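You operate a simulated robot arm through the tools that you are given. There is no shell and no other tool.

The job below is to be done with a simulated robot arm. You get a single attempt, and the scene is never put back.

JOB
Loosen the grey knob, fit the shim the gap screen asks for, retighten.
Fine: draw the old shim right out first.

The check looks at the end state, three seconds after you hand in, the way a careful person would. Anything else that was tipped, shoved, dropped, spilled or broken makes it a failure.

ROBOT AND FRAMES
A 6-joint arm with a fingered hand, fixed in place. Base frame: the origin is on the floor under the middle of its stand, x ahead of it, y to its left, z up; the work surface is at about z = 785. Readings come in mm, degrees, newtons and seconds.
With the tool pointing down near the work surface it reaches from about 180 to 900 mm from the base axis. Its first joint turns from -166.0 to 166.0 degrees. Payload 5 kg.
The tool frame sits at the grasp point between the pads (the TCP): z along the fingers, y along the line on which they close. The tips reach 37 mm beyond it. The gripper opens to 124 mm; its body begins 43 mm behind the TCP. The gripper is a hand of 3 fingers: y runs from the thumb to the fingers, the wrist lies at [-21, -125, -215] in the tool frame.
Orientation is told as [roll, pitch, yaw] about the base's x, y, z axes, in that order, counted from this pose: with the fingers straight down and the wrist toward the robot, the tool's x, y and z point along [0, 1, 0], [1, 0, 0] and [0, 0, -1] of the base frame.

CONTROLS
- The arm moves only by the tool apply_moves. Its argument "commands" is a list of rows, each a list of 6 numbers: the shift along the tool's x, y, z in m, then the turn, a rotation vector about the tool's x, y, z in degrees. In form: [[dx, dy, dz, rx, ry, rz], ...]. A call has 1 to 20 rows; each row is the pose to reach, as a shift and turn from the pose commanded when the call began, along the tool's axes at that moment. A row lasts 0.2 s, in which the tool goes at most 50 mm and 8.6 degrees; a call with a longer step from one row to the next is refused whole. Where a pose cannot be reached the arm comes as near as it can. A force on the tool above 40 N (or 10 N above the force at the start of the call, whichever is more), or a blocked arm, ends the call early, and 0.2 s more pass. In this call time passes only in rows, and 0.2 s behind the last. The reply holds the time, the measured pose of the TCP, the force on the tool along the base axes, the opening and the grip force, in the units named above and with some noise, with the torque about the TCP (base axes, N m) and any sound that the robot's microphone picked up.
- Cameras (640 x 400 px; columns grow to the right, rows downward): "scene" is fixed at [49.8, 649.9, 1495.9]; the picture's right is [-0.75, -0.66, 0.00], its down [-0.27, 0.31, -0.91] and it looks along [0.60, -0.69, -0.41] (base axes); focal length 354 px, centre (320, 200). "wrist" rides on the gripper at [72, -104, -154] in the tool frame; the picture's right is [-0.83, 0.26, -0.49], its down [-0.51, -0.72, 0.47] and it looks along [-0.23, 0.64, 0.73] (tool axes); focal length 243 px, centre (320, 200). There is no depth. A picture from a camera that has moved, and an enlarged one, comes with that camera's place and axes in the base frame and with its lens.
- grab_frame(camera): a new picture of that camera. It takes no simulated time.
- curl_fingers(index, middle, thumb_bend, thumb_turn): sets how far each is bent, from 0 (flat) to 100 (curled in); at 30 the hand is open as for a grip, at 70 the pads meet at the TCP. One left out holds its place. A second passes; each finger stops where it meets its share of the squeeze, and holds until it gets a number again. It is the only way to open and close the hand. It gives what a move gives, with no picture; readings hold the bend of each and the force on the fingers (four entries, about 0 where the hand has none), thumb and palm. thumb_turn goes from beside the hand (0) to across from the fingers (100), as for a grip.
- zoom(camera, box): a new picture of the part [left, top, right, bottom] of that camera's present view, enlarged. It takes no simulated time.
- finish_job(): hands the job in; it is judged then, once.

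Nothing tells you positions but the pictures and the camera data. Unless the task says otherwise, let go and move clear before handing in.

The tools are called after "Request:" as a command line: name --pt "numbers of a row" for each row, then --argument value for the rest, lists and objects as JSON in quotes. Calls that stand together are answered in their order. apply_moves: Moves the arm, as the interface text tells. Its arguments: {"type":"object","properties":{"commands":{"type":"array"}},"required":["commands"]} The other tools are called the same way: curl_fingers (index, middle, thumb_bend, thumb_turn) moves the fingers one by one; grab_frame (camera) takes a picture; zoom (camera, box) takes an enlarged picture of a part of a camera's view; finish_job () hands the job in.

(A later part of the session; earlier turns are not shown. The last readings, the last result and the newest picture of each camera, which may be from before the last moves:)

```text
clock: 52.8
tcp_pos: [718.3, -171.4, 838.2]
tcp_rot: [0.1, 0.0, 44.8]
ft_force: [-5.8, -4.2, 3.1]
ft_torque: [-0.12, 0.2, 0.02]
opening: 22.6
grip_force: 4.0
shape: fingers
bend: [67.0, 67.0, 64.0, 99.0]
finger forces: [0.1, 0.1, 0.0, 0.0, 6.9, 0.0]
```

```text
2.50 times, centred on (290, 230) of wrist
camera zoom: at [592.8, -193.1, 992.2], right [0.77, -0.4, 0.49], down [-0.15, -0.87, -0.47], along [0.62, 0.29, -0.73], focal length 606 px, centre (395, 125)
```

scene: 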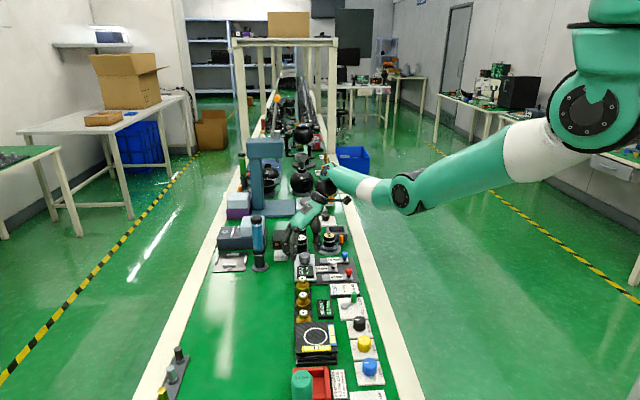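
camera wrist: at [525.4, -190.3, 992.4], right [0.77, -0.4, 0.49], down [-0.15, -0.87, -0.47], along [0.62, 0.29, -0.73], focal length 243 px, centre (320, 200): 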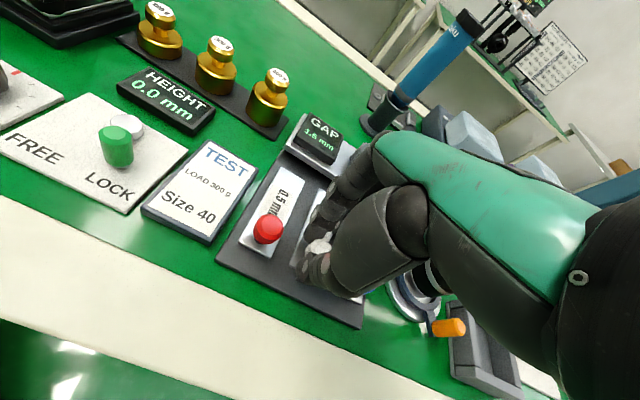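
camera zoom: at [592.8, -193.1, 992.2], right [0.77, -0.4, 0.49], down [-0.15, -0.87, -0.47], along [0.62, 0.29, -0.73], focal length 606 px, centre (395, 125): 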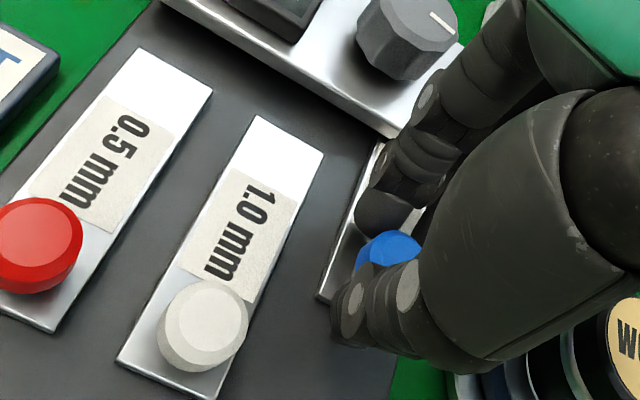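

The shim is seated against its stop (thumb load rose, no more motion) and the screen reads 0.0 mm. I'll release it and lift clear, then go back to the knob.

Request:
curl_fingers --index 54 --middle 54 --thumb_bend 54 --thumb_turn 98

Request:
apply_moves --pt "0 0 -0.01 0 0 0" --pt "0 0 -0.022 0 0 0" --pt "0 0 -0.036 0 0 0" --pt "0 0 -0.05 0 0 0" --pt "0 0 -0.06 0 0 0"

Request:
zoom --camera "scene" --box '[290, 225, 354, 280]'

```text
clock: 53.8
tcp_pos: [718.3, -170.4, 837.1]
tcp_rot: [0.1, 0.0, 45.0]
ft_force: [0.2, 0.0, 0.3]
ft_torque: [-0.04, 0.0, 0.0]
opening: 54.7
grip_force: 0.0
shape: fingers
bend: [54.0, 54.0, 54.0, 99.0]
finger forces: [0.0, 0.0, 0.0, 0.0, 0.1, 0.0]
```

```text
clock: 55.0
tcp_pos: [717.9, -171.5, 898.5]
tcp_rot: [0.0, -0.1, 45.1]
ft_force: [0.5, 0.0, -0.6]
ft_torque: [0.01, 0.02, -0.01]
opening: 54.7
grip_force: 0.0
shape: fingers
bend: [54.0, 54.0, 54.0, 99.0]
finger forces: [0.0, 0.0, 0.0, 0.1, 0.0, 0.0]
```

```text
7.27 times, centred on (322, 252) of scene
camera zoom: at [49.8, 649.9, 1495.9], right [-0.75, -0.66, 0.0], down [-0.27, 0.31, -0.91], along [0.6, -0.69, -0.41], focal length 2578 px, centre (306, -182)
```

zoom: 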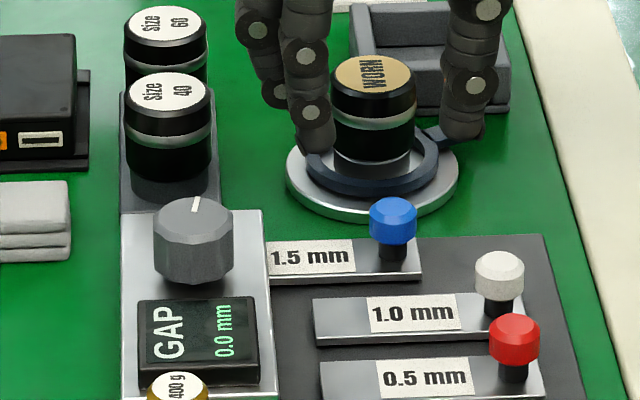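

Blue is in, white and red are out, and the screen reads 0.0 mm. Moving back over the knob at yaw 2° for the counter-clockwise tightening turn.

Request:
apply_moves --pt "0.0049 0.0156 0 0 0 7.2" --pt "0.0097 0.0312 0 0 0 14.4" --pt "0.0146 0.0469 0 0 0 21.6" --pt "0.0195 0.0625 0 0 0 28.8" --pt "0.0243 0.0781 0 0 0 36" --pt "0.0292 0.0937 0 0 0 43" --pt "0.0292 0.0937 0.01 0 0 43" --pt "0.0292 0.0937 0.02 0 0 43"

Request:
zoom --camera "wrist" --box '[180, 200, 340, 340]'

Request:
zoom --camera "scene" --box '[285, 230, 349, 280]'

```text
clock: 56.8
tcp_pos: [763.9, -84.3, 879.2]
tcp_rot: [0.0, -0.1, 1.9]
ft_force: [0.3, 0.2, 0.4]
ft_torque: [-0.01, -0.01, -0.01]
opening: 54.9
grip_force: 0.0
shape: fingers
bend: [54.0, 54.0, 54.0, 99.0]
finger forces: [0.0, 0.1, 0.0, 0.0, 0.0, 0.1]
```

```text
2.86 times, centred on (260, 270) of wrist
camera zoom: at [657.5, -15.4, 1032.5], right [0.29, -0.82, 0.49], down [-0.7, -0.53, -0.47], along [0.65, -0.21, -0.73], focal length 693 px, centre (491, 0)
```

zoom: 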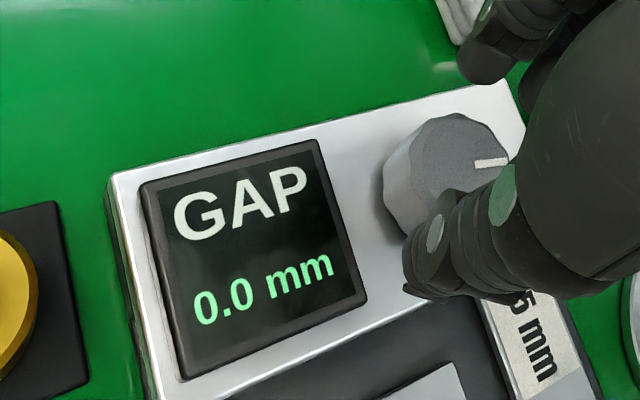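

```text
8.00 times, centred on (317, 255) of scene
camera zoom: at [49.8, 649.9, 1495.9], right [-0.75, -0.66, 0.0], down [-0.27, 0.31, -0.91], along [0.6, -0.69, -0.41], focal length 2835 px, centre (344, -240)
```

zoom: 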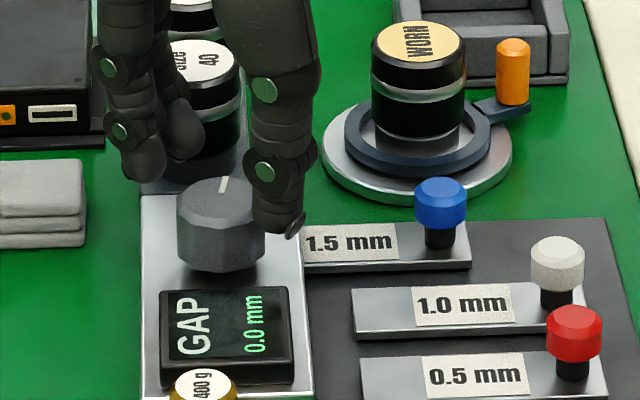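

Request:
apply_moves --pt "0 0 0.008 0 0 0" --pt "0 0 0.016 0 0 0" --pt "0 0 0.023 0 0 0"

Request:
curl_fingers --index 68 --middle 68 --thumb_bend 68

Request:
zoom --camera "scene" --box '[293, 245, 325, 275]'

```text
clock: 57.6
tcp_pos: [764.0, -83.9, 855.3]
tcp_rot: [0.0, -0.1, 2.0]
ft_force: [-0.1, 0.2, -0.2]
ft_torque: [0.01, -0.02, 0.05]
opening: 54.8
grip_force: 0.1
shape: fingers
bend: [54.0, 54.0, 54.0, 99.0]
finger forces: [0.0, 0.1, 0.1, 0.1, 0.2, 0.0]
```

```text
clock: 58.6
tcp_pos: [764.3, -84.3, 856.1]
tcp_rot: [0.0, 0.0, 2.0]
ft_force: [3.3, -0.3, -2.6]
ft_torque: [-0.02, -0.1, 0.0]
opening: 36.2
grip_force: 11.1
shape: fingers
bend: [61.0, 64.0, 61.0, 99.0]
finger forces: [6.6, 5.3, 0.0, 0.1, 9.7, 0.0]
```

```text
13.33 times, centred on (309, 260) of scene
camera zoom: at [49.8, 649.9, 1495.9], right [-0.75, -0.66, 0.0], down [-0.27, 0.31, -0.91], along [0.6, -0.69, -0.41], focal length 4726 px, centre (467, -600)
```

zoom: 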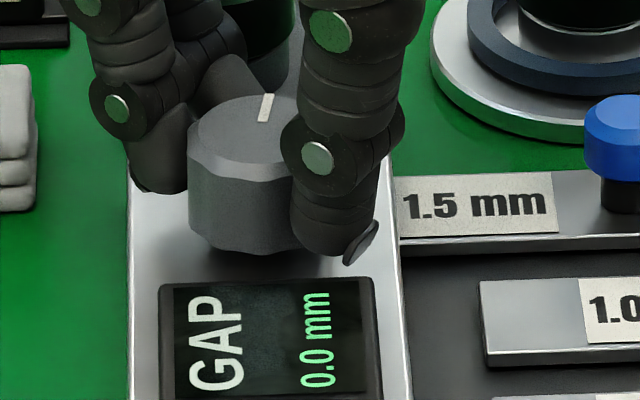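

Good grip on the knob (about 11 N). Turning counter-clockwise in steps back toward the tight stop.

Request:
apply_moves --pt "0 0 0 0 0 -5" --pt "0 0 0 0 0 -10" --pt "0 0 0 0 0 -15" --pt "0 0 0 0 0 -20" --pt "0 0 0 0 0 -25" --pt "0 0 0 0 0 -30" --pt "0 0 0 0 0 -35" --pt "0 0 0 0 0 -40" --pt "0 0 0 0 0 -45"

Request:
zoom --camera "scene" --box '[293, 245, 325, 275]'

```text
clock: 60.6
tcp_pos: [764.3, -83.1, 855.8]
tcp_rot: [0.1, 0.0, 47.2]
ft_force: [3.0, -1.0, -2.5]
ft_torque: [0.0, -0.13, -0.03]
opening: 36.1
grip_force: 11.2
shape: fingers
bend: [61.0, 64.0, 61.0, 99.0]
finger forces: [6.2, 6.2, 0.0, 0.1, 10.2, 0.0]
```

```text
13.33 times, centred on (309, 260) of scene
camera zoom: at [49.8, 649.9, 1495.9], right [-0.75, -0.66, 0.0], down [-0.27, 0.31, -0.91], along [0.6, -0.69, -0.41], focal length 4726 px, centre (467, -600)
```

zoom: 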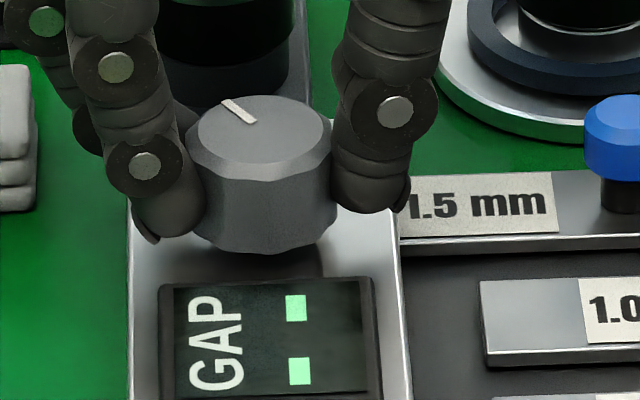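

The knob follows and the screen is back to "- -". Continuing counter-clockwise.

Request:
apply_moves --pt "0 0 0 0 0 -5" --pt "0 0 0 0 0 -10" --pt "0 0 0 0 0 -15" --pt "0 0 0 0 0 -20" --pt "0 0 0 0 0 -25" --pt "0 0 0 0 0 -30" --pt "0 0 0 0 0 -35" --pt "0 0 0 0 0 -40"

Request:
zoom --camera "scene" --box '[293, 245, 325, 275]'

Request:
grab_frame --camera "scene"

```text
clock: 62.4
tcp_pos: [744.1, -80.5, 864.3]
tcp_rot: [0.1, 0.0, 87.1]
ft_force: [0.9, 3.6, -1.6]
ft_torque: [0.12, 0.01, 0.04]
opening: 17.3
grip_force: 3.8
shape: fingers
bend: [68.0, 63.0, 65.0, 100.0]
finger forces: [0.0, 5.6, 0.0, 0.1, 2.7, 0.0]
out of reach, approached as far as the arm can: row 7, 8
```

```text
13.33 times, centred on (309, 260) of scene
camera zoom: at [49.8, 649.9, 1495.9], right [-0.75, -0.66, 0.0], down [-0.27, 0.31, -0.91], along [0.6, -0.69, -0.41], focal length 4726 px, centre (467, -600)
```

zoom: 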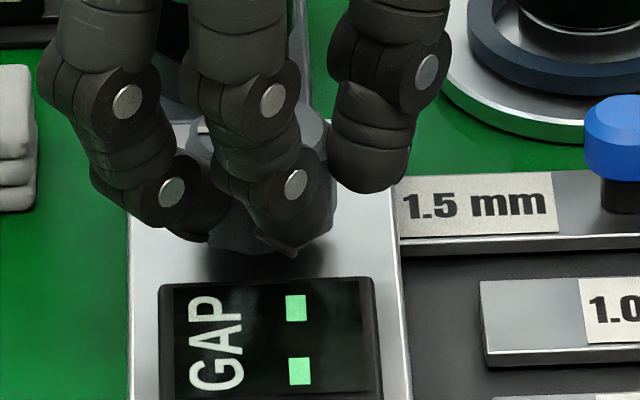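

```text
taken
```

scene: 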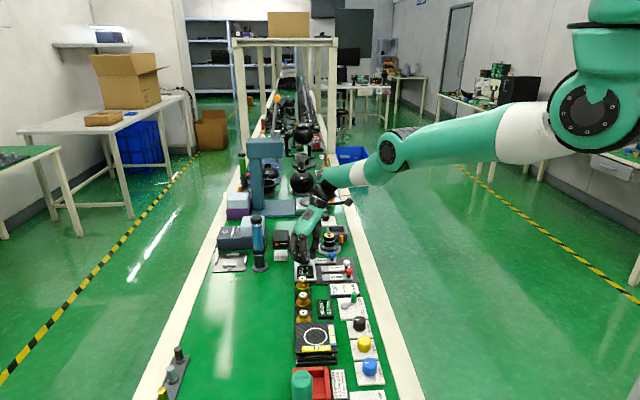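

The arm ran out of reach near yaw 80° and drifted off centre. I'll open the fingers to come off the knob without dragging it, then lift.

Request:
curl_fingers --index 54 --middle 54 --thumb_bend 54 --thumb_turn 98

Request:
zoom --camera "scene" --box '[285, 235, 341, 280]'

Request:
zoom --camera "wrist" --box '[200, 180, 360, 340]'

```text
clock: 63.4
tcp_pos: [745.4, -81.1, 864.0]
tcp_rot: [0.1, 0.0, 87.0]
ft_force: [0.3, 0.3, 0.4]
ft_torque: [0.0, 0.0, 0.0]
opening: 54.8
grip_force: 0.0
shape: fingers
bend: [54.0, 54.0, 54.0, 99.0]
finger forces: [0.0, 0.1, 0.0, 0.0, 0.1, 0.1]
```

```text
8.89 times, centred on (313, 258) of scene
camera zoom: at [49.8, 649.9, 1495.9], right [-0.75, -0.66, 0.0], down [-0.27, 0.31, -0.91], along [0.6, -0.69, -0.41], focal length 3150 px, centre (382, -311)
```

zoom: 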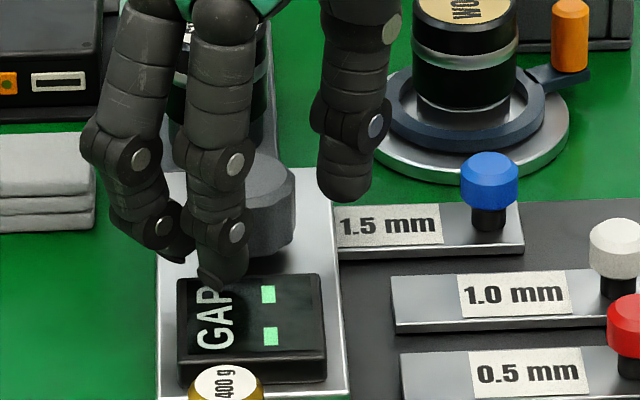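

```text
2.50 times, centred on (280, 260) of wrist
camera zoom: at [666.6, -180.4, 1017.0], right [0.84, 0.22, 0.49], down [0.47, -0.75, -0.47], along [0.27, 0.63, -0.73], focal length 606 px, centre (420, 50)
```

zoom: 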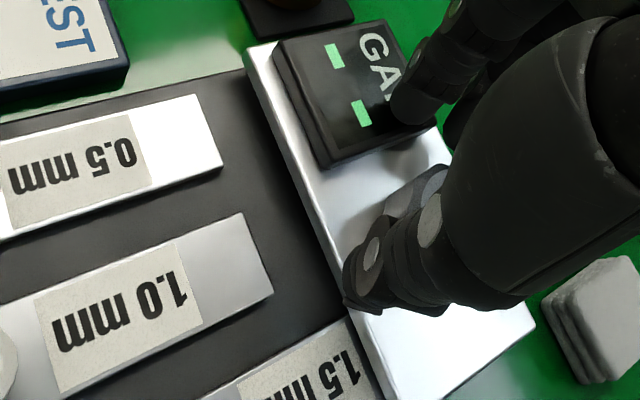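

No contact anywhere. Lifting and rotating back into comfortable reach.

Request:
apply_moves --pt "0 0 -0.008 0 0 0" --pt "0 0 -0.018 0 0 4" --pt "0 0 -0.028 0 0 12" --pt "0 0 -0.03 0 0 20"

Request:
zoom --camera "scene" --box '[285, 235, 341, 280]'

```text
clock: 64.4
tcp_pos: [788.4, -93.7, 872.1]
tcp_rot: [0.1, 0.0, 66.9]
ft_force: [0.2, -0.2, 0.2]
ft_torque: [0.0, 0.03, -0.02]
opening: 54.6
grip_force: 0.1
shape: fingers
bend: [54.0, 54.0, 54.0, 99.0]
finger forces: [0.0, 0.0, 0.0, 0.0, 0.0, 0.0]
out of reach, approached as far as the arm can: row 2, 3, 4
```

```text
8.89 times, centred on (313, 258) of scene
camera zoom: at [49.8, 649.9, 1495.9], right [-0.75, -0.66, 0.0], down [-0.27, 0.31, -0.91], along [0.6, -0.69, -0.41], focal length 3150 px, centre (382, -311)
```

zoom: 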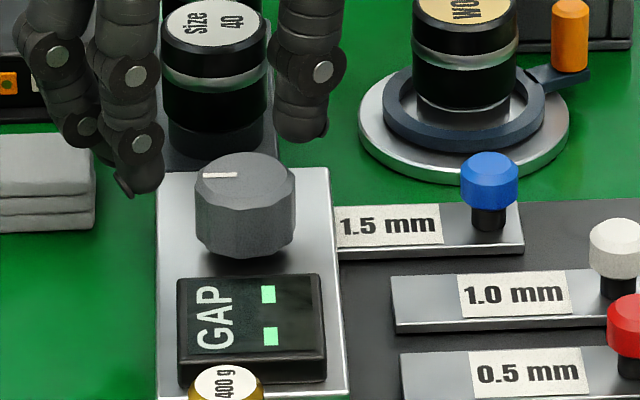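

The marker is nearly back at its starting direction. The hand drifted to (788, -94), so before anything else I'll check what pose the arm holds with a null move.

Request:
apply_moves --pt "0 0 0 0 0 0"

Request:
grab_frame --camera "wrist"

Request:
zoom --camera "scene" --box '[270, 140, 430, 280]'

```text
clock: 64.8
tcp_pos: [788.6, -93.6, 871.3]
tcp_rot: [0.0, 0.0, 66.9]
ft_force: [-0.3, 0.4, -0.9]
ft_torque: [-0.02, 0.01, 0.0]
opening: 54.7
grip_force: 0.0
shape: fingers
bend: [54.0, 54.0, 54.0, 99.0]
finger forces: [0.0, 0.0, 0.0, 0.0, 0.1, 0.0]
```

```text
taken
camera wrist: at [680.8, -160.9, 1026.4], right [0.87, -0.08, 0.49], down [0.18, -0.86, -0.47], along [0.46, 0.5, -0.73], focal length 243 px, centre (320, 200)
```

wrist: 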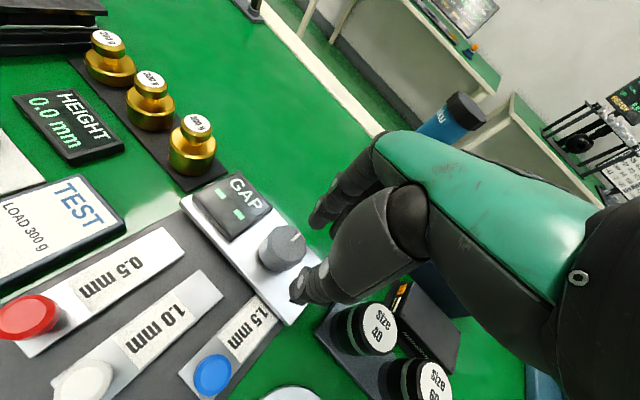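

```text
2.86 times, centred on (350, 210) of scene
camera zoom: at [49.8, 649.9, 1495.9], right [-0.75, -0.66, 0.0], down [-0.27, 0.31, -0.91], along [0.6, -0.69, -0.41], focal length 1013 px, centre (234, 171)
```

zoom: 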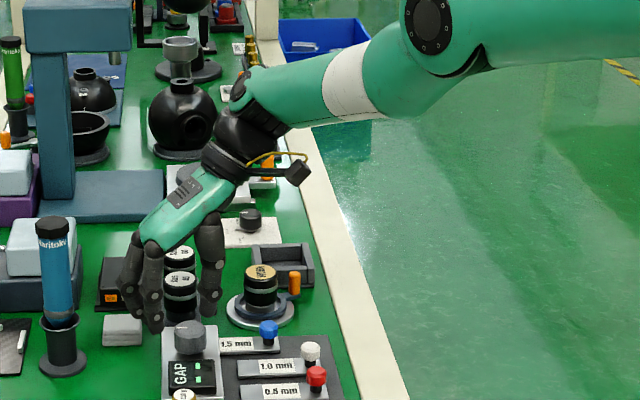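

The held pose is simply where the hand is now. I'll move back above the knob, higher, with the yaw brought down to about 43°.

Request:
apply_moves --pt "0.005 0 -0.008 0 0 5" --pt "0.011 0 -0.015 0 0 10" --pt "0.017 -0.0005 -0.015 0 0 15" --pt "0.022 -0.001 -0.015 0 0 20" --pt "0.0266 -0.0012 -0.015 0 0 24"

Request:
zoom --camera "scene" --box '[285, 235, 341, 280]'

Request:
zoom --camera "wrist" --box '[200, 180, 360, 340]'

```text
clock: 66.0
tcp_pos: [828.6, -107.3, 854.3]
tcp_rot: [0.2, 0.0, 42.9]
ft_force: [-1.2, 0.9, 0.1]
ft_torque: [0.0, 0.04, 0.0]
opening: 54.4
grip_force: 0.1
shape: fingers
bend: [54.0, 54.0, 54.0, 99.0]
finger forces: [0.1, 0.0, 0.1, 0.0, 0.1, 0.0]
out of reach, approached as far as the arm can: row 1, 2, 3, 4, 5
```

```text
8.89 times, centred on (313, 258) of scene
camera zoom: at [49.8, 649.9, 1495.9], right [-0.75, -0.66, 0.0], down [-0.27, 0.31, -0.91], along [0.6, -0.69, -0.41], focal length 3150 px, centre (382, -311)
```

zoom: 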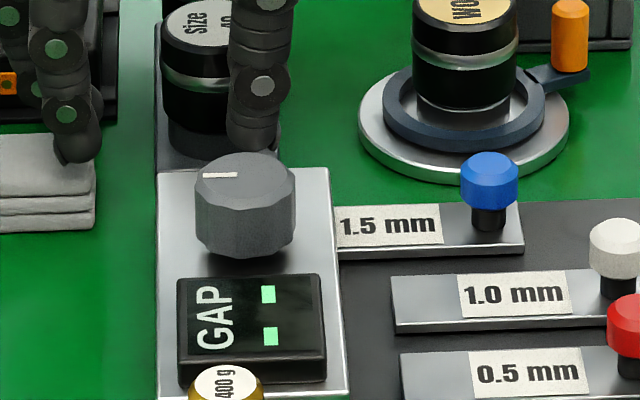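

```text
2.50 times, centred on (280, 260) of wrist
camera zoom: at [703.9, -125.1, 1008.1], right [0.76, -0.43, 0.49], down [-0.18, -0.86, -0.47], along [0.63, 0.27, -0.73], focal length 606 px, centre (420, 50)
```

zoom: 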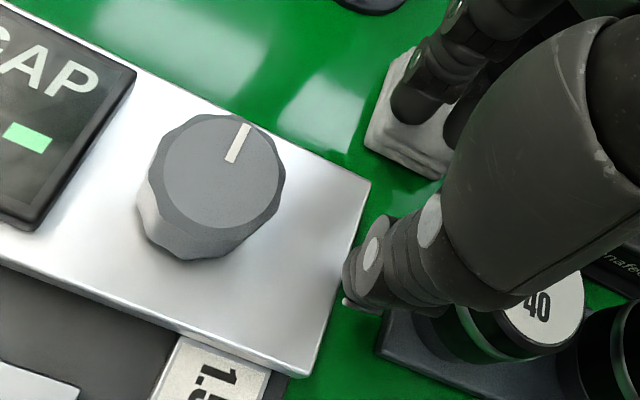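

The arm is drifting the wrong way when commanded inward, so its elbow looks caught near full extension. I'll stop and look at the whole arm before any further motion.

Request:
grab_frame --camera "scene"

Request:
zoom --camera "scene" --box '[300, 0, 640, 280]'

Request:
grab_frame --camera "wrist"

```text
taken
```

scene: 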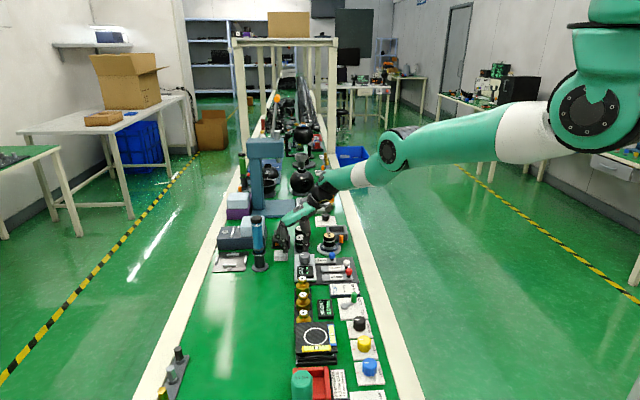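

```text
1.43 times, centred on (470, 140) of scene
camera zoom: at [49.8, 649.9, 1495.9], right [-0.75, -0.66, 0.0], down [-0.27, 0.31, -0.91], along [0.6, -0.69, -0.41], focal length 506 px, centre (106, 286)
```

zoom: 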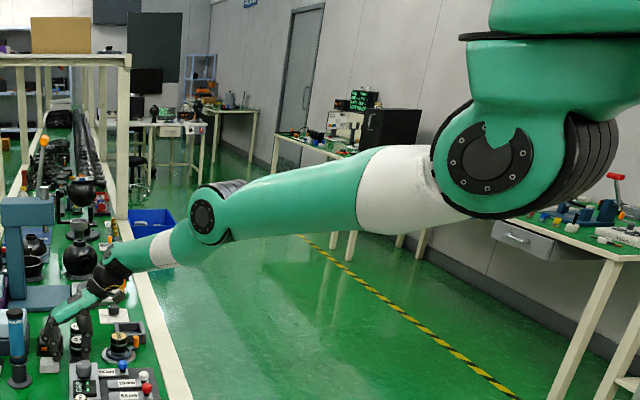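

```text
taken
camera wrist: at [703.9, -125.1, 1008.1], right [0.76, -0.43, 0.49], down [-0.18, -0.86, -0.47], along [0.63, 0.27, -0.73], focal length 243 px, centre (320, 200)
```

wrist: 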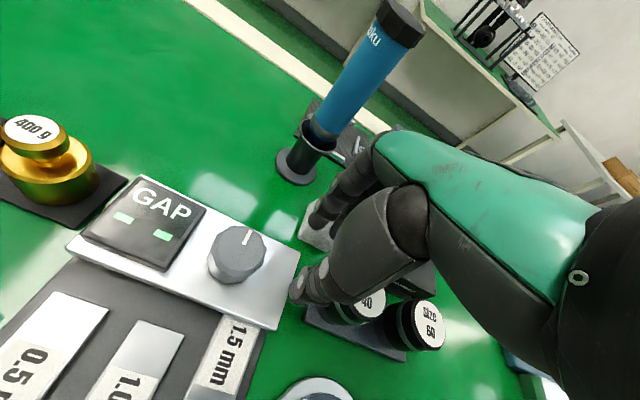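

The elbow has passed straight and the wrist is stuck on its maximum-reach sphere. I'll first gain height by moving up and slightly outward along that sphere, away from the plug gauges.

Request:
apply_moves --pt "-0.0039 0.0023 -0.01 0 0 0" --pt "-0.0077 0.0046 -0.02 0 0 0"

Request:
zoom --camera "scene" --box '[260, 190, 372, 280]'

```text
clock: 66.6
tcp_pos: [840.0, -109.9, 875.5]
tcp_rot: [0.1, 0.0, 43.1]
ft_force: [0.5, 0.5, 1.2]
ft_torque: [0.03, -0.02, -0.01]
opening: 54.7
grip_force: 0.1
shape: fingers
bend: [54.0, 54.0, 54.0, 99.0]
finger forces: [0.0, 0.0, 0.0, 0.1, 0.1, 0.0]
```

```text
4.44 times, centred on (316, 235) of scene
camera zoom: at [49.8, 649.9, 1495.9], right [-0.75, -0.66, 0.0], down [-0.27, 0.31, -0.91], along [0.6, -0.69, -0.41], focal length 1575 px, centre (338, 44)
```

zoom: 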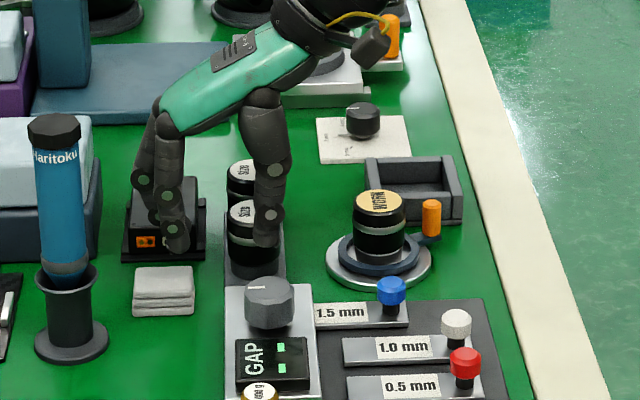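

Reached without trouble; tips are now above everything nearby. Gaining more height the same way.

Request:
apply_moves --pt "-0.0077 0.0046 -0.02 0 0 0" --pt "-0.0155 0.0092 -0.04 0 0 0"

```text
clock: 67.2
tcp_pos: [856.5, -114.5, 914.6]
tcp_rot: [0.0, 0.0, 43.1]
ft_force: [-0.1, 0.0, 0.5]
ft_torque: [-0.02, -0.02, -0.01]
opening: 54.6
grip_force: 0.0
shape: fingers
bend: [54.0, 54.0, 54.0, 99.0]
finger forces: [0.0, 0.0, 0.0, 0.1, 0.0, 0.0]
```

Request:
apply_moves --pt "0 0 -0.01 0 0 0" --pt "0 0 -0.02 0 0 0"

Request:
grab_frame --camera "scene"

```text
clock: 67.8
tcp_pos: [861.6, -114.7, 931.9]
tcp_rot: [0.1, 0.0, 43.1]
ft_force: [-0.3, -0.5, 0.1]
ft_torque: [0.01, -0.02, -0.02]
opening: 54.7
grip_force: 0.1
shape: fingers
bend: [54.0, 54.0, 54.0, 99.0]
finger forces: [0.0, 0.0, 0.0, 0.0, 0.0, 0.0]
out of reach, approached as far as the arm can: row 2
```

```text
taken
```

scene: 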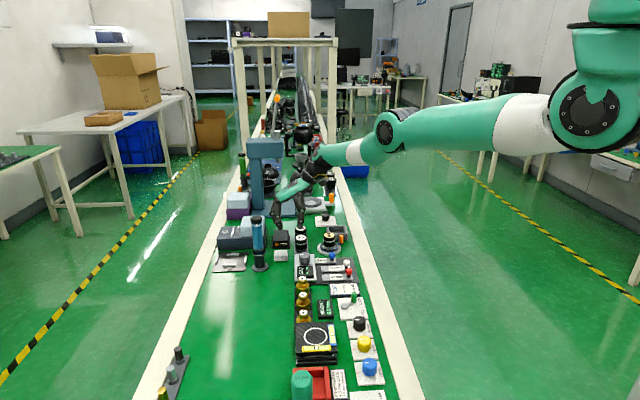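

The inward limit confirms the elbow is just on the wrong side of straight. I'll extend outward at this safe height past full reach and come back in, to let the elbow fold the proper way.

Request:
apply_moves --pt "-0.0086 0.0051 0 0 0 0" --pt "-0.0172 0.0102 0 0 0 0" --pt "-0.0258 0.0153 0 0 0 0"

Request:
grab_frame --camera "scene"

```text
clock: 68.6
tcp_pos: [865.5, -121.3, 938.4]
tcp_rot: [0.0, 0.0, 43.0]
ft_force: [0.3, -0.2, -0.4]
ft_torque: [0.01, -0.01, 0.01]
opening: 54.6
grip_force: 0.1
shape: fingers
bend: [54.0, 54.0, 54.0, 99.0]
finger forces: [0.0, 0.0, 0.0, 0.0, 0.0, 0.0]
out of reach, approached as far as the arm can: row 1, 2, 3
```

```text
taken
```

scene: 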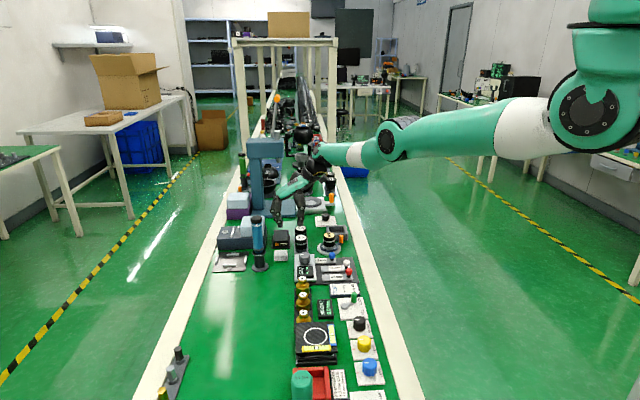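

The arm is now straight. Trying a small inward move to see which way the elbow folds.

Request:
apply_moves --pt "0.0086 -0.0051 0 0 0 0" --pt "0.0172 -0.0102 0 0 0 0"

Request:
zoom --camera "scene" --box '[260, 60, 640, 298]'

```text
clock: 69.2
tcp_pos: [861.8, -118.2, 935.9]
tcp_rot: [0.0, 0.0, 42.9]
ft_force: [0.7, -0.2, -1.0]
ft_torque: [0.01, 0.0, 0.0]
opening: 54.5
grip_force: 0.0
shape: fingers
bend: [54.0, 54.0, 54.0, 99.0]
finger forces: [0.1, 0.1, 0.0, 0.1, 0.0, 0.0]
out of reach, approached as far as the arm can: row 1, 2
```

```text
1.68 times, centred on (450, 179) of scene
camera zoom: at [49.8, 649.9, 1495.9], right [-0.75, -0.66, 0.0], down [-0.27, 0.31, -0.91], along [0.6, -0.69, -0.41], focal length 596 px, centre (102, 235)
```

zoom: 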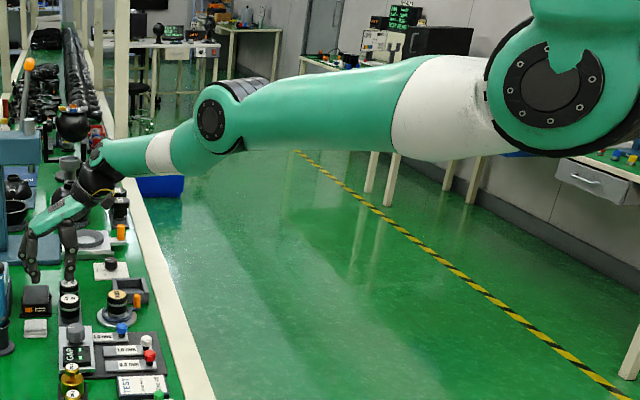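

The elbow keeps falling to the wrong side. Next I'll straighten the arm, then tilt the hand outward about the wrist while easing inward, which should bias the elbow to fold downward as it was before. There is open space at this height.

Request:
apply_moves --pt "-0.0103 0.0061 0 0 0 0" --pt "-0.0271 0.0161 -0.0085 -4.09 -6.88 0" --pt "-0.0495 0.0294 -0.0209 -8.18 -13.76 0" --pt "-0.0677 0.0402 -0.0387 -12.26 -20.64 0" --pt "-0.0595 0.0354 -0.0416 -12.26 -20.64 0" --pt "-0.0471 0.028 -0.046 -12.26 -20.64 0"

Request:
zoom --camera "scene" --box '[260, 60, 640, 298]'

```text
clock: 70.6
tcp_pos: [942.1, -143.1, 972.7]
tcp_rot: [-20.9, -12.0, 45.2]
ft_force: [-0.6, 0.4, 0.3]
ft_torque: [0.0, -0.03, 0.01]
opening: 54.8
grip_force: 0.0
shape: fingers
bend: [54.0, 54.0, 54.0, 99.0]
finger forces: [0.0, 0.0, 0.0, 0.0, 0.0, 0.0]
out of reach, approached as far as the arm can: row 1, 4, 5, 6
```

```text
1.68 times, centred on (450, 179) of scene
camera zoom: at [49.8, 649.9, 1495.9], right [-0.75, -0.66, 0.0], down [-0.27, 0.31, -0.91], along [0.6, -0.69, -0.41], focal length 596 px, centre (102, 235)
```

zoom: 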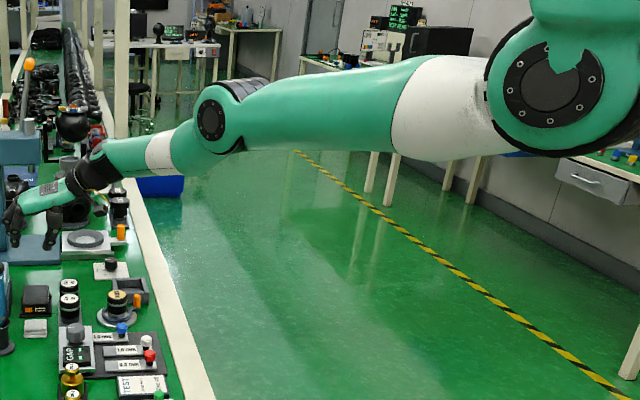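

Still on the wrong side, so I'll straighten again and try the opposite bias: bring the tilt back to vertical while easing inward.

Request:
apply_moves --pt "-0.0094 0.0056 0.0049 0 0 0" --pt "0.0253 -0.015 0.0052 4.09 6.88 0" --pt "0.0531 -0.0316 0.0036 8.18 13.76 0" --pt "0.0828 -0.0492 -0.0042 12.26 20.64 0" --pt "0.089 -0.0529 -0.0105 12.26 20.64 0" --pt "0.0979 -0.0582 -0.0196 12.26 20.64 0"

Request:
zoom --camera "scene" --box '[260, 60, 640, 298]'

```text
clock: 72.0
tcp_pos: [861.5, -116.8, 937.0]
tcp_rot: [0.2, 0.2, 42.9]
ft_force: [0.1, 0.2, 0.1]
ft_torque: [-0.04, -0.02, 0.01]
opening: 54.8
grip_force: 0.2
shape: fingers
bend: [54.0, 54.0, 54.0, 99.0]
finger forces: [0.0, 0.0, 0.0, 0.1, 0.1, 0.0]
out of reach, approached as far as the arm can: row 1, 3, 4, 5, 6
```

```text
1.68 times, centred on (450, 179) of scene
camera zoom: at [49.8, 649.9, 1495.9], right [-0.75, -0.66, 0.0], down [-0.27, 0.31, -0.91], along [0.6, -0.69, -0.41], focal length 596 px, centre (102, 235)
```

zoom: 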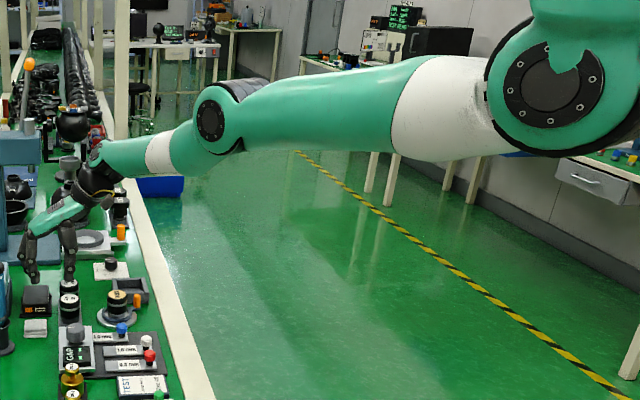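

Still caught. I'll try a bigger outward overshoot (in open air) followed by an inward step, since how the solver crosses the straight position depends on the step size.

Request:
apply_moves --pt "-0.0387 0.023 0 0 0 0" --pt "-0.0387 0.023 0 0 0 0" --pt "0.0129 -0.0077 0 0 0 0" --pt "0.0215 -0.0128 0 0 0 0"

```text
refused: row 3 steps farther than a row can; nothing moved
```

Request:
apply_moves --pt "-0.0387 0.023 0 0 0 0" --pt "-0.0387 0.023 0 0 0 0" --pt "0 0 0 0 0 0" --pt "0.0215 -0.0128 0 0 0 0"

```text
clock: 73.0
tcp_pos: [859.3, -118.9, 928.8]
tcp_rot: [0.1, 0.1, 43.0]
ft_force: [0.1, 0.4, 0.2]
ft_torque: [0.01, -0.02, -0.02]
opening: 54.7
grip_force: 0.1
shape: fingers
bend: [54.0, 54.0, 54.0, 99.0]
finger forces: [0.1, 0.0, 0.0, 0.1, 0.1, 0.1]
out of reach, approached as far as the arm can: row 1, 2, 4
```

I'll hold the arm at full extension (target slightly beyond reach) while tilting the hand outward, so the elbow is biased through straight, and only then draw inward.

Request:
apply_moves --pt "-0.0096 0.0057 0.0042 0 0 0" --pt "-0.035 0.0208 -0.0043 -4.09 -6.88 0" --pt "-0.0591 0.0351 -0.0167 -8.18 -13.76 0" --pt "-0.0783 0.0465 -0.0344 -12.26 -20.64 0" --pt "-0.0952 0.0566 -0.0556 -16.35 -27.52 0" --pt "-0.1104 0.0656 -0.0793 -20.44 -34.4 0" --pt "-0.1032 0.0613 -0.0825 -20.44 -34.4 0" --pt "-0.0936 0.0556 -0.0868 -20.44 -34.4 0" --pt "-0.0774 0.046 -0.0938 -20.44 -34.4 0"

Request:
zoom --camera "scene" --box '[260, 60, 640, 298]'

```text
clock: 75.0
tcp_pos: [945.3, -142.3, 1024.7]
tcp_rot: [-35.9, -19.1, 49.2]
ft_force: [0.2, 0.6, -0.1]
ft_torque: [0.0, -0.02, -0.03]
opening: 54.9
grip_force: 0.1
shape: fingers
bend: [54.0, 54.0, 54.0, 98.0]
finger forces: [0.1, 0.0, 0.0, 0.0, 0.1, 0.0]
out of reach, approached as far as the arm can: row 1, 2, 3, 4
```

```text
1.68 times, centred on (450, 179) of scene
camera zoom: at [49.8, 649.9, 1495.9], right [-0.75, -0.66, 0.0], down [-0.27, 0.31, -0.91], along [0.6, -0.69, -0.41], focal length 596 px, centre (102, 235)
```

zoom: 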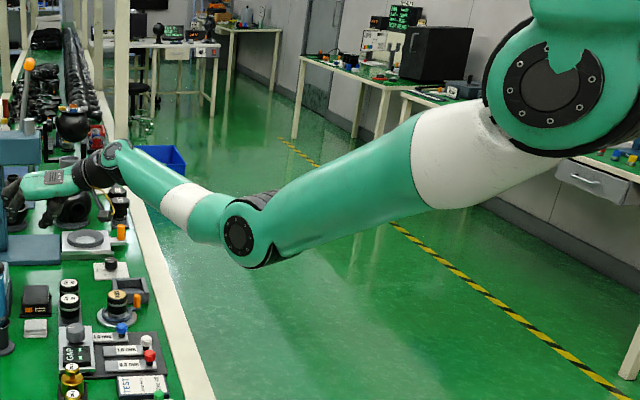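

The elbow is folded downward again and the arm is responsive. Now I'll un-tilt while retracting to a safe height above the knob.

Request:
apply_moves --pt "0.0346 -0.0192 -0.0035 4.09 6.88 0" --pt "0.0702 -0.0389 -0.0118 8.18 13.76 0" --pt "0.1054 -0.0585 -0.0244 12.26 20.64 0" --pt "0.1394 -0.0773 -0.0407 16.35 27.52 0" --pt "0.1729 -0.0957 -0.0616 20.44 34.4 0"

Request:
grab_frame --camera "wrist"

Request:
zoom --camera "scene" --box '[260, 60, 640, 298]'

```text
clock: 76.2
tcp_pos: [762.3, -83.4, 942.8]
tcp_rot: [0.0, 0.0, 43.0]
ft_force: [0.1, 0.9, 0.5]
ft_torque: [0.01, 0.0, 0.02]
opening: 55.0
grip_force: 0.1
shape: fingers
bend: [54.0, 54.0, 54.0, 98.0]
finger forces: [0.0, 0.0, 0.1, 0.0, 0.0, 0.0]
```

```text
taken
camera wrist: at [636.4, -101.3, 1097.0], right [0.76, -0.43, 0.49], down [-0.18, -0.86, -0.47], along [0.63, 0.27, -0.73], focal length 243 px, centre (320, 200)
```

wrist: 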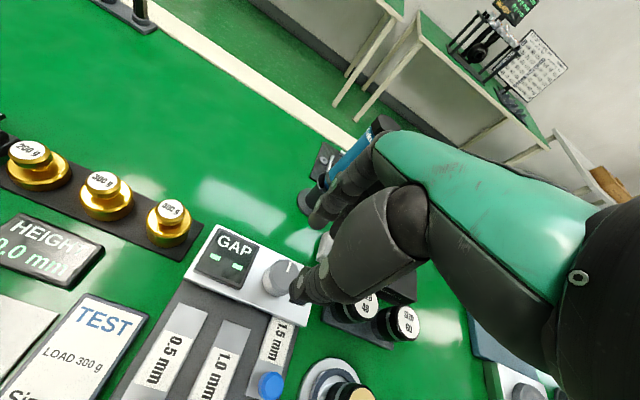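

```text
1.68 times, centred on (450, 179) of scene
camera zoom: at [49.8, 649.9, 1495.9], right [-0.75, -0.66, 0.0], down [-0.27, 0.31, -0.91], along [0.6, -0.69, -0.41], focal length 596 px, centre (102, 235)
```

zoom: 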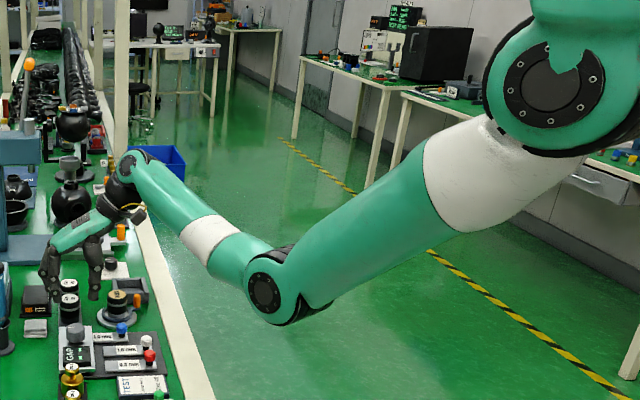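

Fully recovered above the knob at yaw 43°. I'll check the knob's marker and that nothing nearby was disturbed.

Request:
zoom --camera "scene" --box '[297, 245, 321, 265]'

Request:
zoom --camera "scene" --box '[260, 215, 372, 290]'

Request:
zoom --camera "wrist" --box '[190, 200, 350, 340]'

```text
16.00 times, centred on (309, 255) of scene
camera zoom: at [49.8, 649.9, 1495.9], right [-0.75, -0.66, 0.0], down [-0.27, 0.31, -0.91], along [0.6, -0.69, -0.41], focal length 5671 px, centre (496, -680)
```

zoom: 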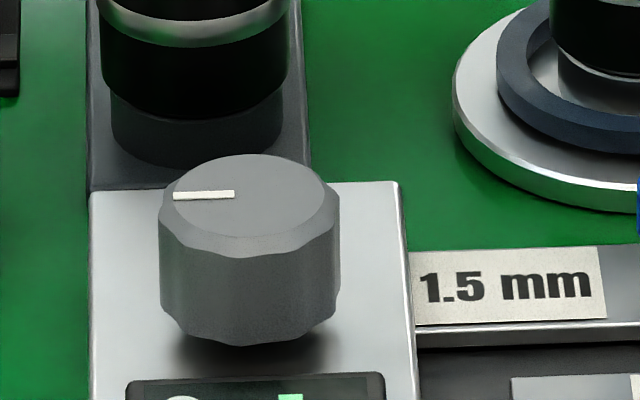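

```text
5.33 times, centred on (316, 252) of scene
camera zoom: at [49.8, 649.9, 1495.9], right [-0.75, -0.66, 0.0], down [-0.27, 0.31, -0.91], along [0.6, -0.69, -0.41], focal length 1890 px, centre (341, -80)
```

zoom: 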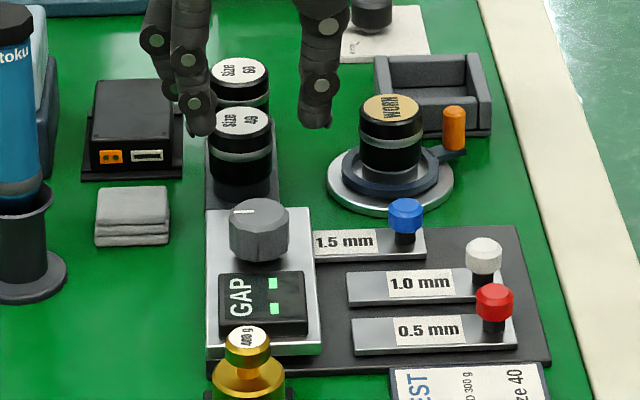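

```text
2.86 times, centred on (270, 270) of wrist
camera zoom: at [636.4, -101.3, 1097.0], right [0.76, -0.43, 0.49], down [-0.18, -0.86, -0.47], along [0.63, 0.27, -0.73], focal length 693 px, centre (463, 0)
```

zoom: 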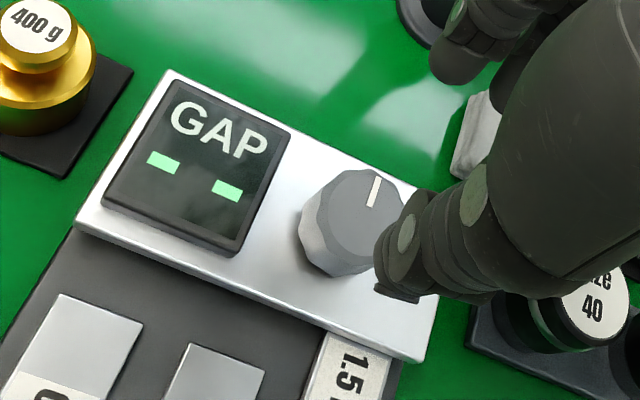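

The knob is already back within a degree or two of its tight position and everything nearby is undisturbed. I'll go down at yaw 15° and apply a firm final tightening against the stop.

Request:
curl_fingers --index 50 --middle 50 --thumb_bend 50 --thumb_turn 98

Request:
apply_moves --pt "-0.0008 0.0002 0.012 0 0 7" --pt "-0.0017 0.0004 0.024 0 0 14" --pt "-0.0017 0.0004 0.036 0 0 21" --pt "-0.0017 0.0004 0.048 0 0 28" --pt "-0.0017 0.0004 0.058 0 0 28" --pt "-0.0017 0.0004 0.066 0 0 28"

Request:
zoom --camera "scene" --box '[285, 230, 349, 280]'

Request:
zoom --camera "wrist" --box '[190, 190, 350, 340]'

```text
clock: 77.2
tcp_pos: [763.4, -83.0, 942.8]
tcp_rot: [0.0, -0.1, 42.9]
ft_force: [0.6, 0.0, 0.5]
ft_torque: [0.03, 0.0, 0.0]
opening: 66.8
grip_force: 0.0
shape: fingers
bend: [50.0, 50.0, 50.0, 98.0]
finger forces: [0.0, 0.1, 0.1, 0.0, 0.0, 0.0]
```

```text
clock: 78.6
tcp_pos: [765.6, -85.4, 876.1]
tcp_rot: [0.0, 0.0, 15.0]
ft_force: [-0.1, -0.5, 1.2]
ft_torque: [0.03, -0.01, -0.01]
opening: 66.9
grip_force: 0.0
shape: fingers
bend: [50.0, 50.0, 50.0, 98.0]
finger forces: [0.0, 0.1, 0.1, 0.1, 0.0, 0.0]
```

```text
8.00 times, centred on (317, 255) of scene
camera zoom: at [49.8, 649.9, 1495.9], right [-0.75, -0.66, 0.0], down [-0.27, 0.31, -0.91], along [0.6, -0.69, -0.41], focal length 2835 px, centre (344, -240)
```

zoom: 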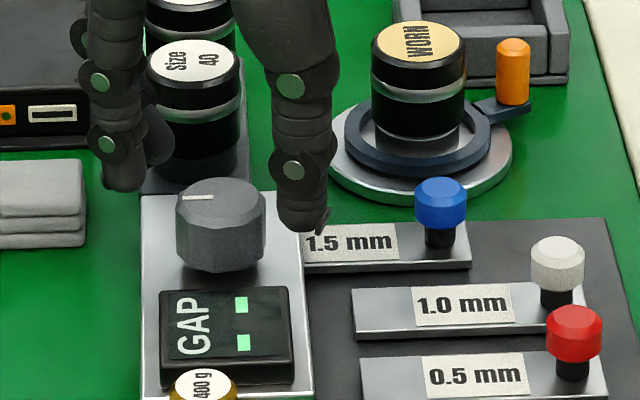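

```text
2.67 times, centred on (270, 265) of wrist
camera zoom: at [645.2, -41.5, 1030.5], right [0.47, -0.73, 0.49], down [-0.57, -0.68, -0.47], along [0.68, -0.06, -0.73], focal length 647 px, centre (453, 27)
```

zoom: 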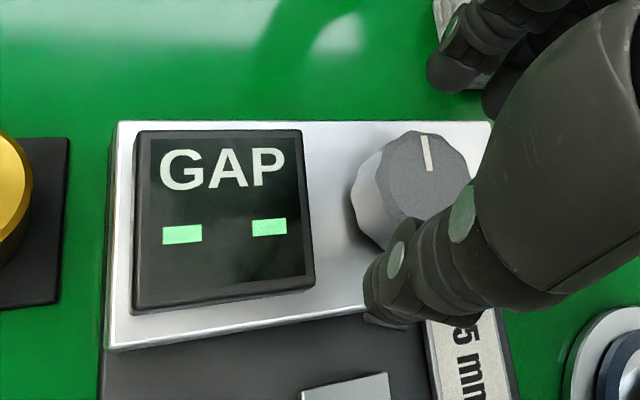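

Request:
apply_moves --pt "0 -0.001 0.008 0 0 0" --pt "0 -0.001 0.015 0 0 0" --pt "0 -0.001 0.0205 0 0 0"

Request:
curl_fingers --index 72 --middle 74 --thumb_bend 72

Request:
zoom --camera "scene" --box '[297, 245, 321, 265]'

```text
clock: 79.4
tcp_pos: [764.2, -85.4, 855.2]
tcp_rot: [0.0, -0.1, 15.0]
ft_force: [0.0, 0.2, 0.1]
ft_torque: [-0.02, 0.0, 0.01]
opening: 67.2
grip_force: 0.0
shape: fingers
bend: [50.0, 50.0, 50.0, 98.0]
finger forces: [0.0, 0.0, 0.0, 0.1, 0.1, 0.1]
```

```text
clock: 80.4
tcp_pos: [763.8, -84.6, 854.5]
tcp_rot: [0.0, 0.0, 15.0]
ft_force: [5.6, -1.2, -4.4]
ft_torque: [-0.03, -0.21, 0.0]
opening: 35.6
grip_force: 17.1
shape: fingers
bend: [61.0, 64.0, 62.0, 99.0]
finger forces: [9.6, 9.8, 0.0, 0.0, 15.2, 0.0]
```

```text
16.00 times, centred on (309, 255) of scene
camera zoom: at [49.8, 649.9, 1495.9], right [-0.75, -0.66, 0.0], down [-0.27, 0.31, -0.91], along [0.6, -0.69, -0.41], focal length 5671 px, centre (496, -680)
```

zoom: 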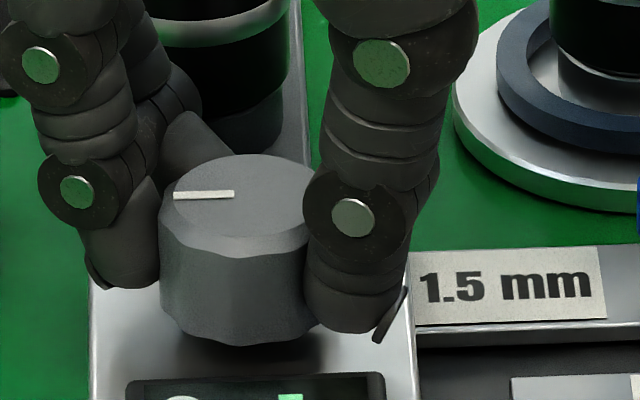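

Firm grip (17 N). Turning counter-clockwise against the stop to tighten.

Request:
apply_moves --pt "0 0 0 0 0 -4" --pt "0 0 0 0 0 -8" --pt "0 0 0 0 0 -12" --pt "0 0 0 0 0 -16" --pt "0 0 0 0 0 -20" --pt "0 0 0 0 0 -24"

Request:
zoom --camera "scene" --box '[297, 245, 321, 265]'

```text
clock: 81.8
tcp_pos: [765.1, -84.2, 855.5]
tcp_rot: [0.0, 0.0, 39.0]
ft_force: [10.2, -13.4, -10.8]
ft_torque: [-0.34, -0.31, -0.49]
opening: 34.1
grip_force: 22.5
shape: fingers
bend: [61.0, 66.0, 64.0, 96.0]
finger forces: [8.4, 20.0, 0.1, 0.0, 16.1, 0.1]
```

```text
16.00 times, centred on (309, 255) of scene
camera zoom: at [49.8, 649.9, 1495.9], right [-0.75, -0.66, 0.0], down [-0.27, 0.31, -0.91], along [0.6, -0.69, -0.41], focal length 5671 px, centre (496, -680)
```

zoom: 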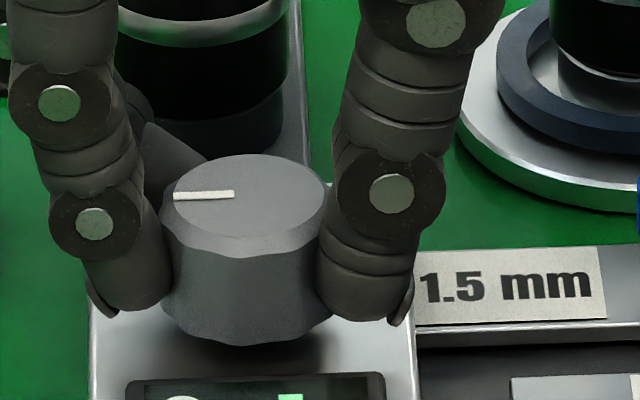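

Torque reached 0.49 N·m with the marker at its original tight position. Now releasing gradually.

Request:
curl_fingers --index 59 --middle 59 --thumb_bend 59 --thumb_turn 98

Request:
curl_fingers --index 52 --middle 52 --thumb_bend 52

Request:
zoom --camera "scene" --box '[297, 245, 321, 265]'

```text
clock: 82.8
tcp_pos: [765.5, -85.3, 856.5]
tcp_rot: [-0.1, 0.1, 39.0]
ft_force: [-0.7, -0.3, 0.0]
ft_torque: [0.03, 0.03, -0.03]
opening: 40.9
grip_force: 0.0
shape: fingers
bend: [59.0, 59.0, 58.0, 99.0]
finger forces: [0.0, 0.1, 0.0, 0.1, 0.7, 0.0]
```

```text
clock: 83.8
tcp_pos: [765.4, -84.2, 856.3]
tcp_rot: [0.0, -0.1, 39.1]
ft_force: [-0.2, 0.5, 0.2]
ft_torque: [0.0, 0.0, -0.02]
opening: 60.7
grip_force: 0.1
shape: fingers
bend: [52.0, 52.0, 52.0, 98.0]
finger forces: [0.0, 0.0, 0.0, 0.0, 0.0, 0.0]
```

```text
16.00 times, centred on (309, 255) of scene
camera zoom: at [49.8, 649.9, 1495.9], right [-0.75, -0.66, 0.0], down [-0.27, 0.31, -0.91], along [0.6, -0.69, -0.41], focal length 5671 px, centre (496, -680)
```

zoom: 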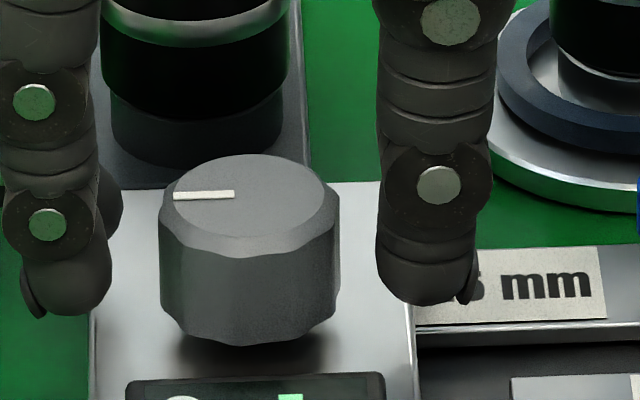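

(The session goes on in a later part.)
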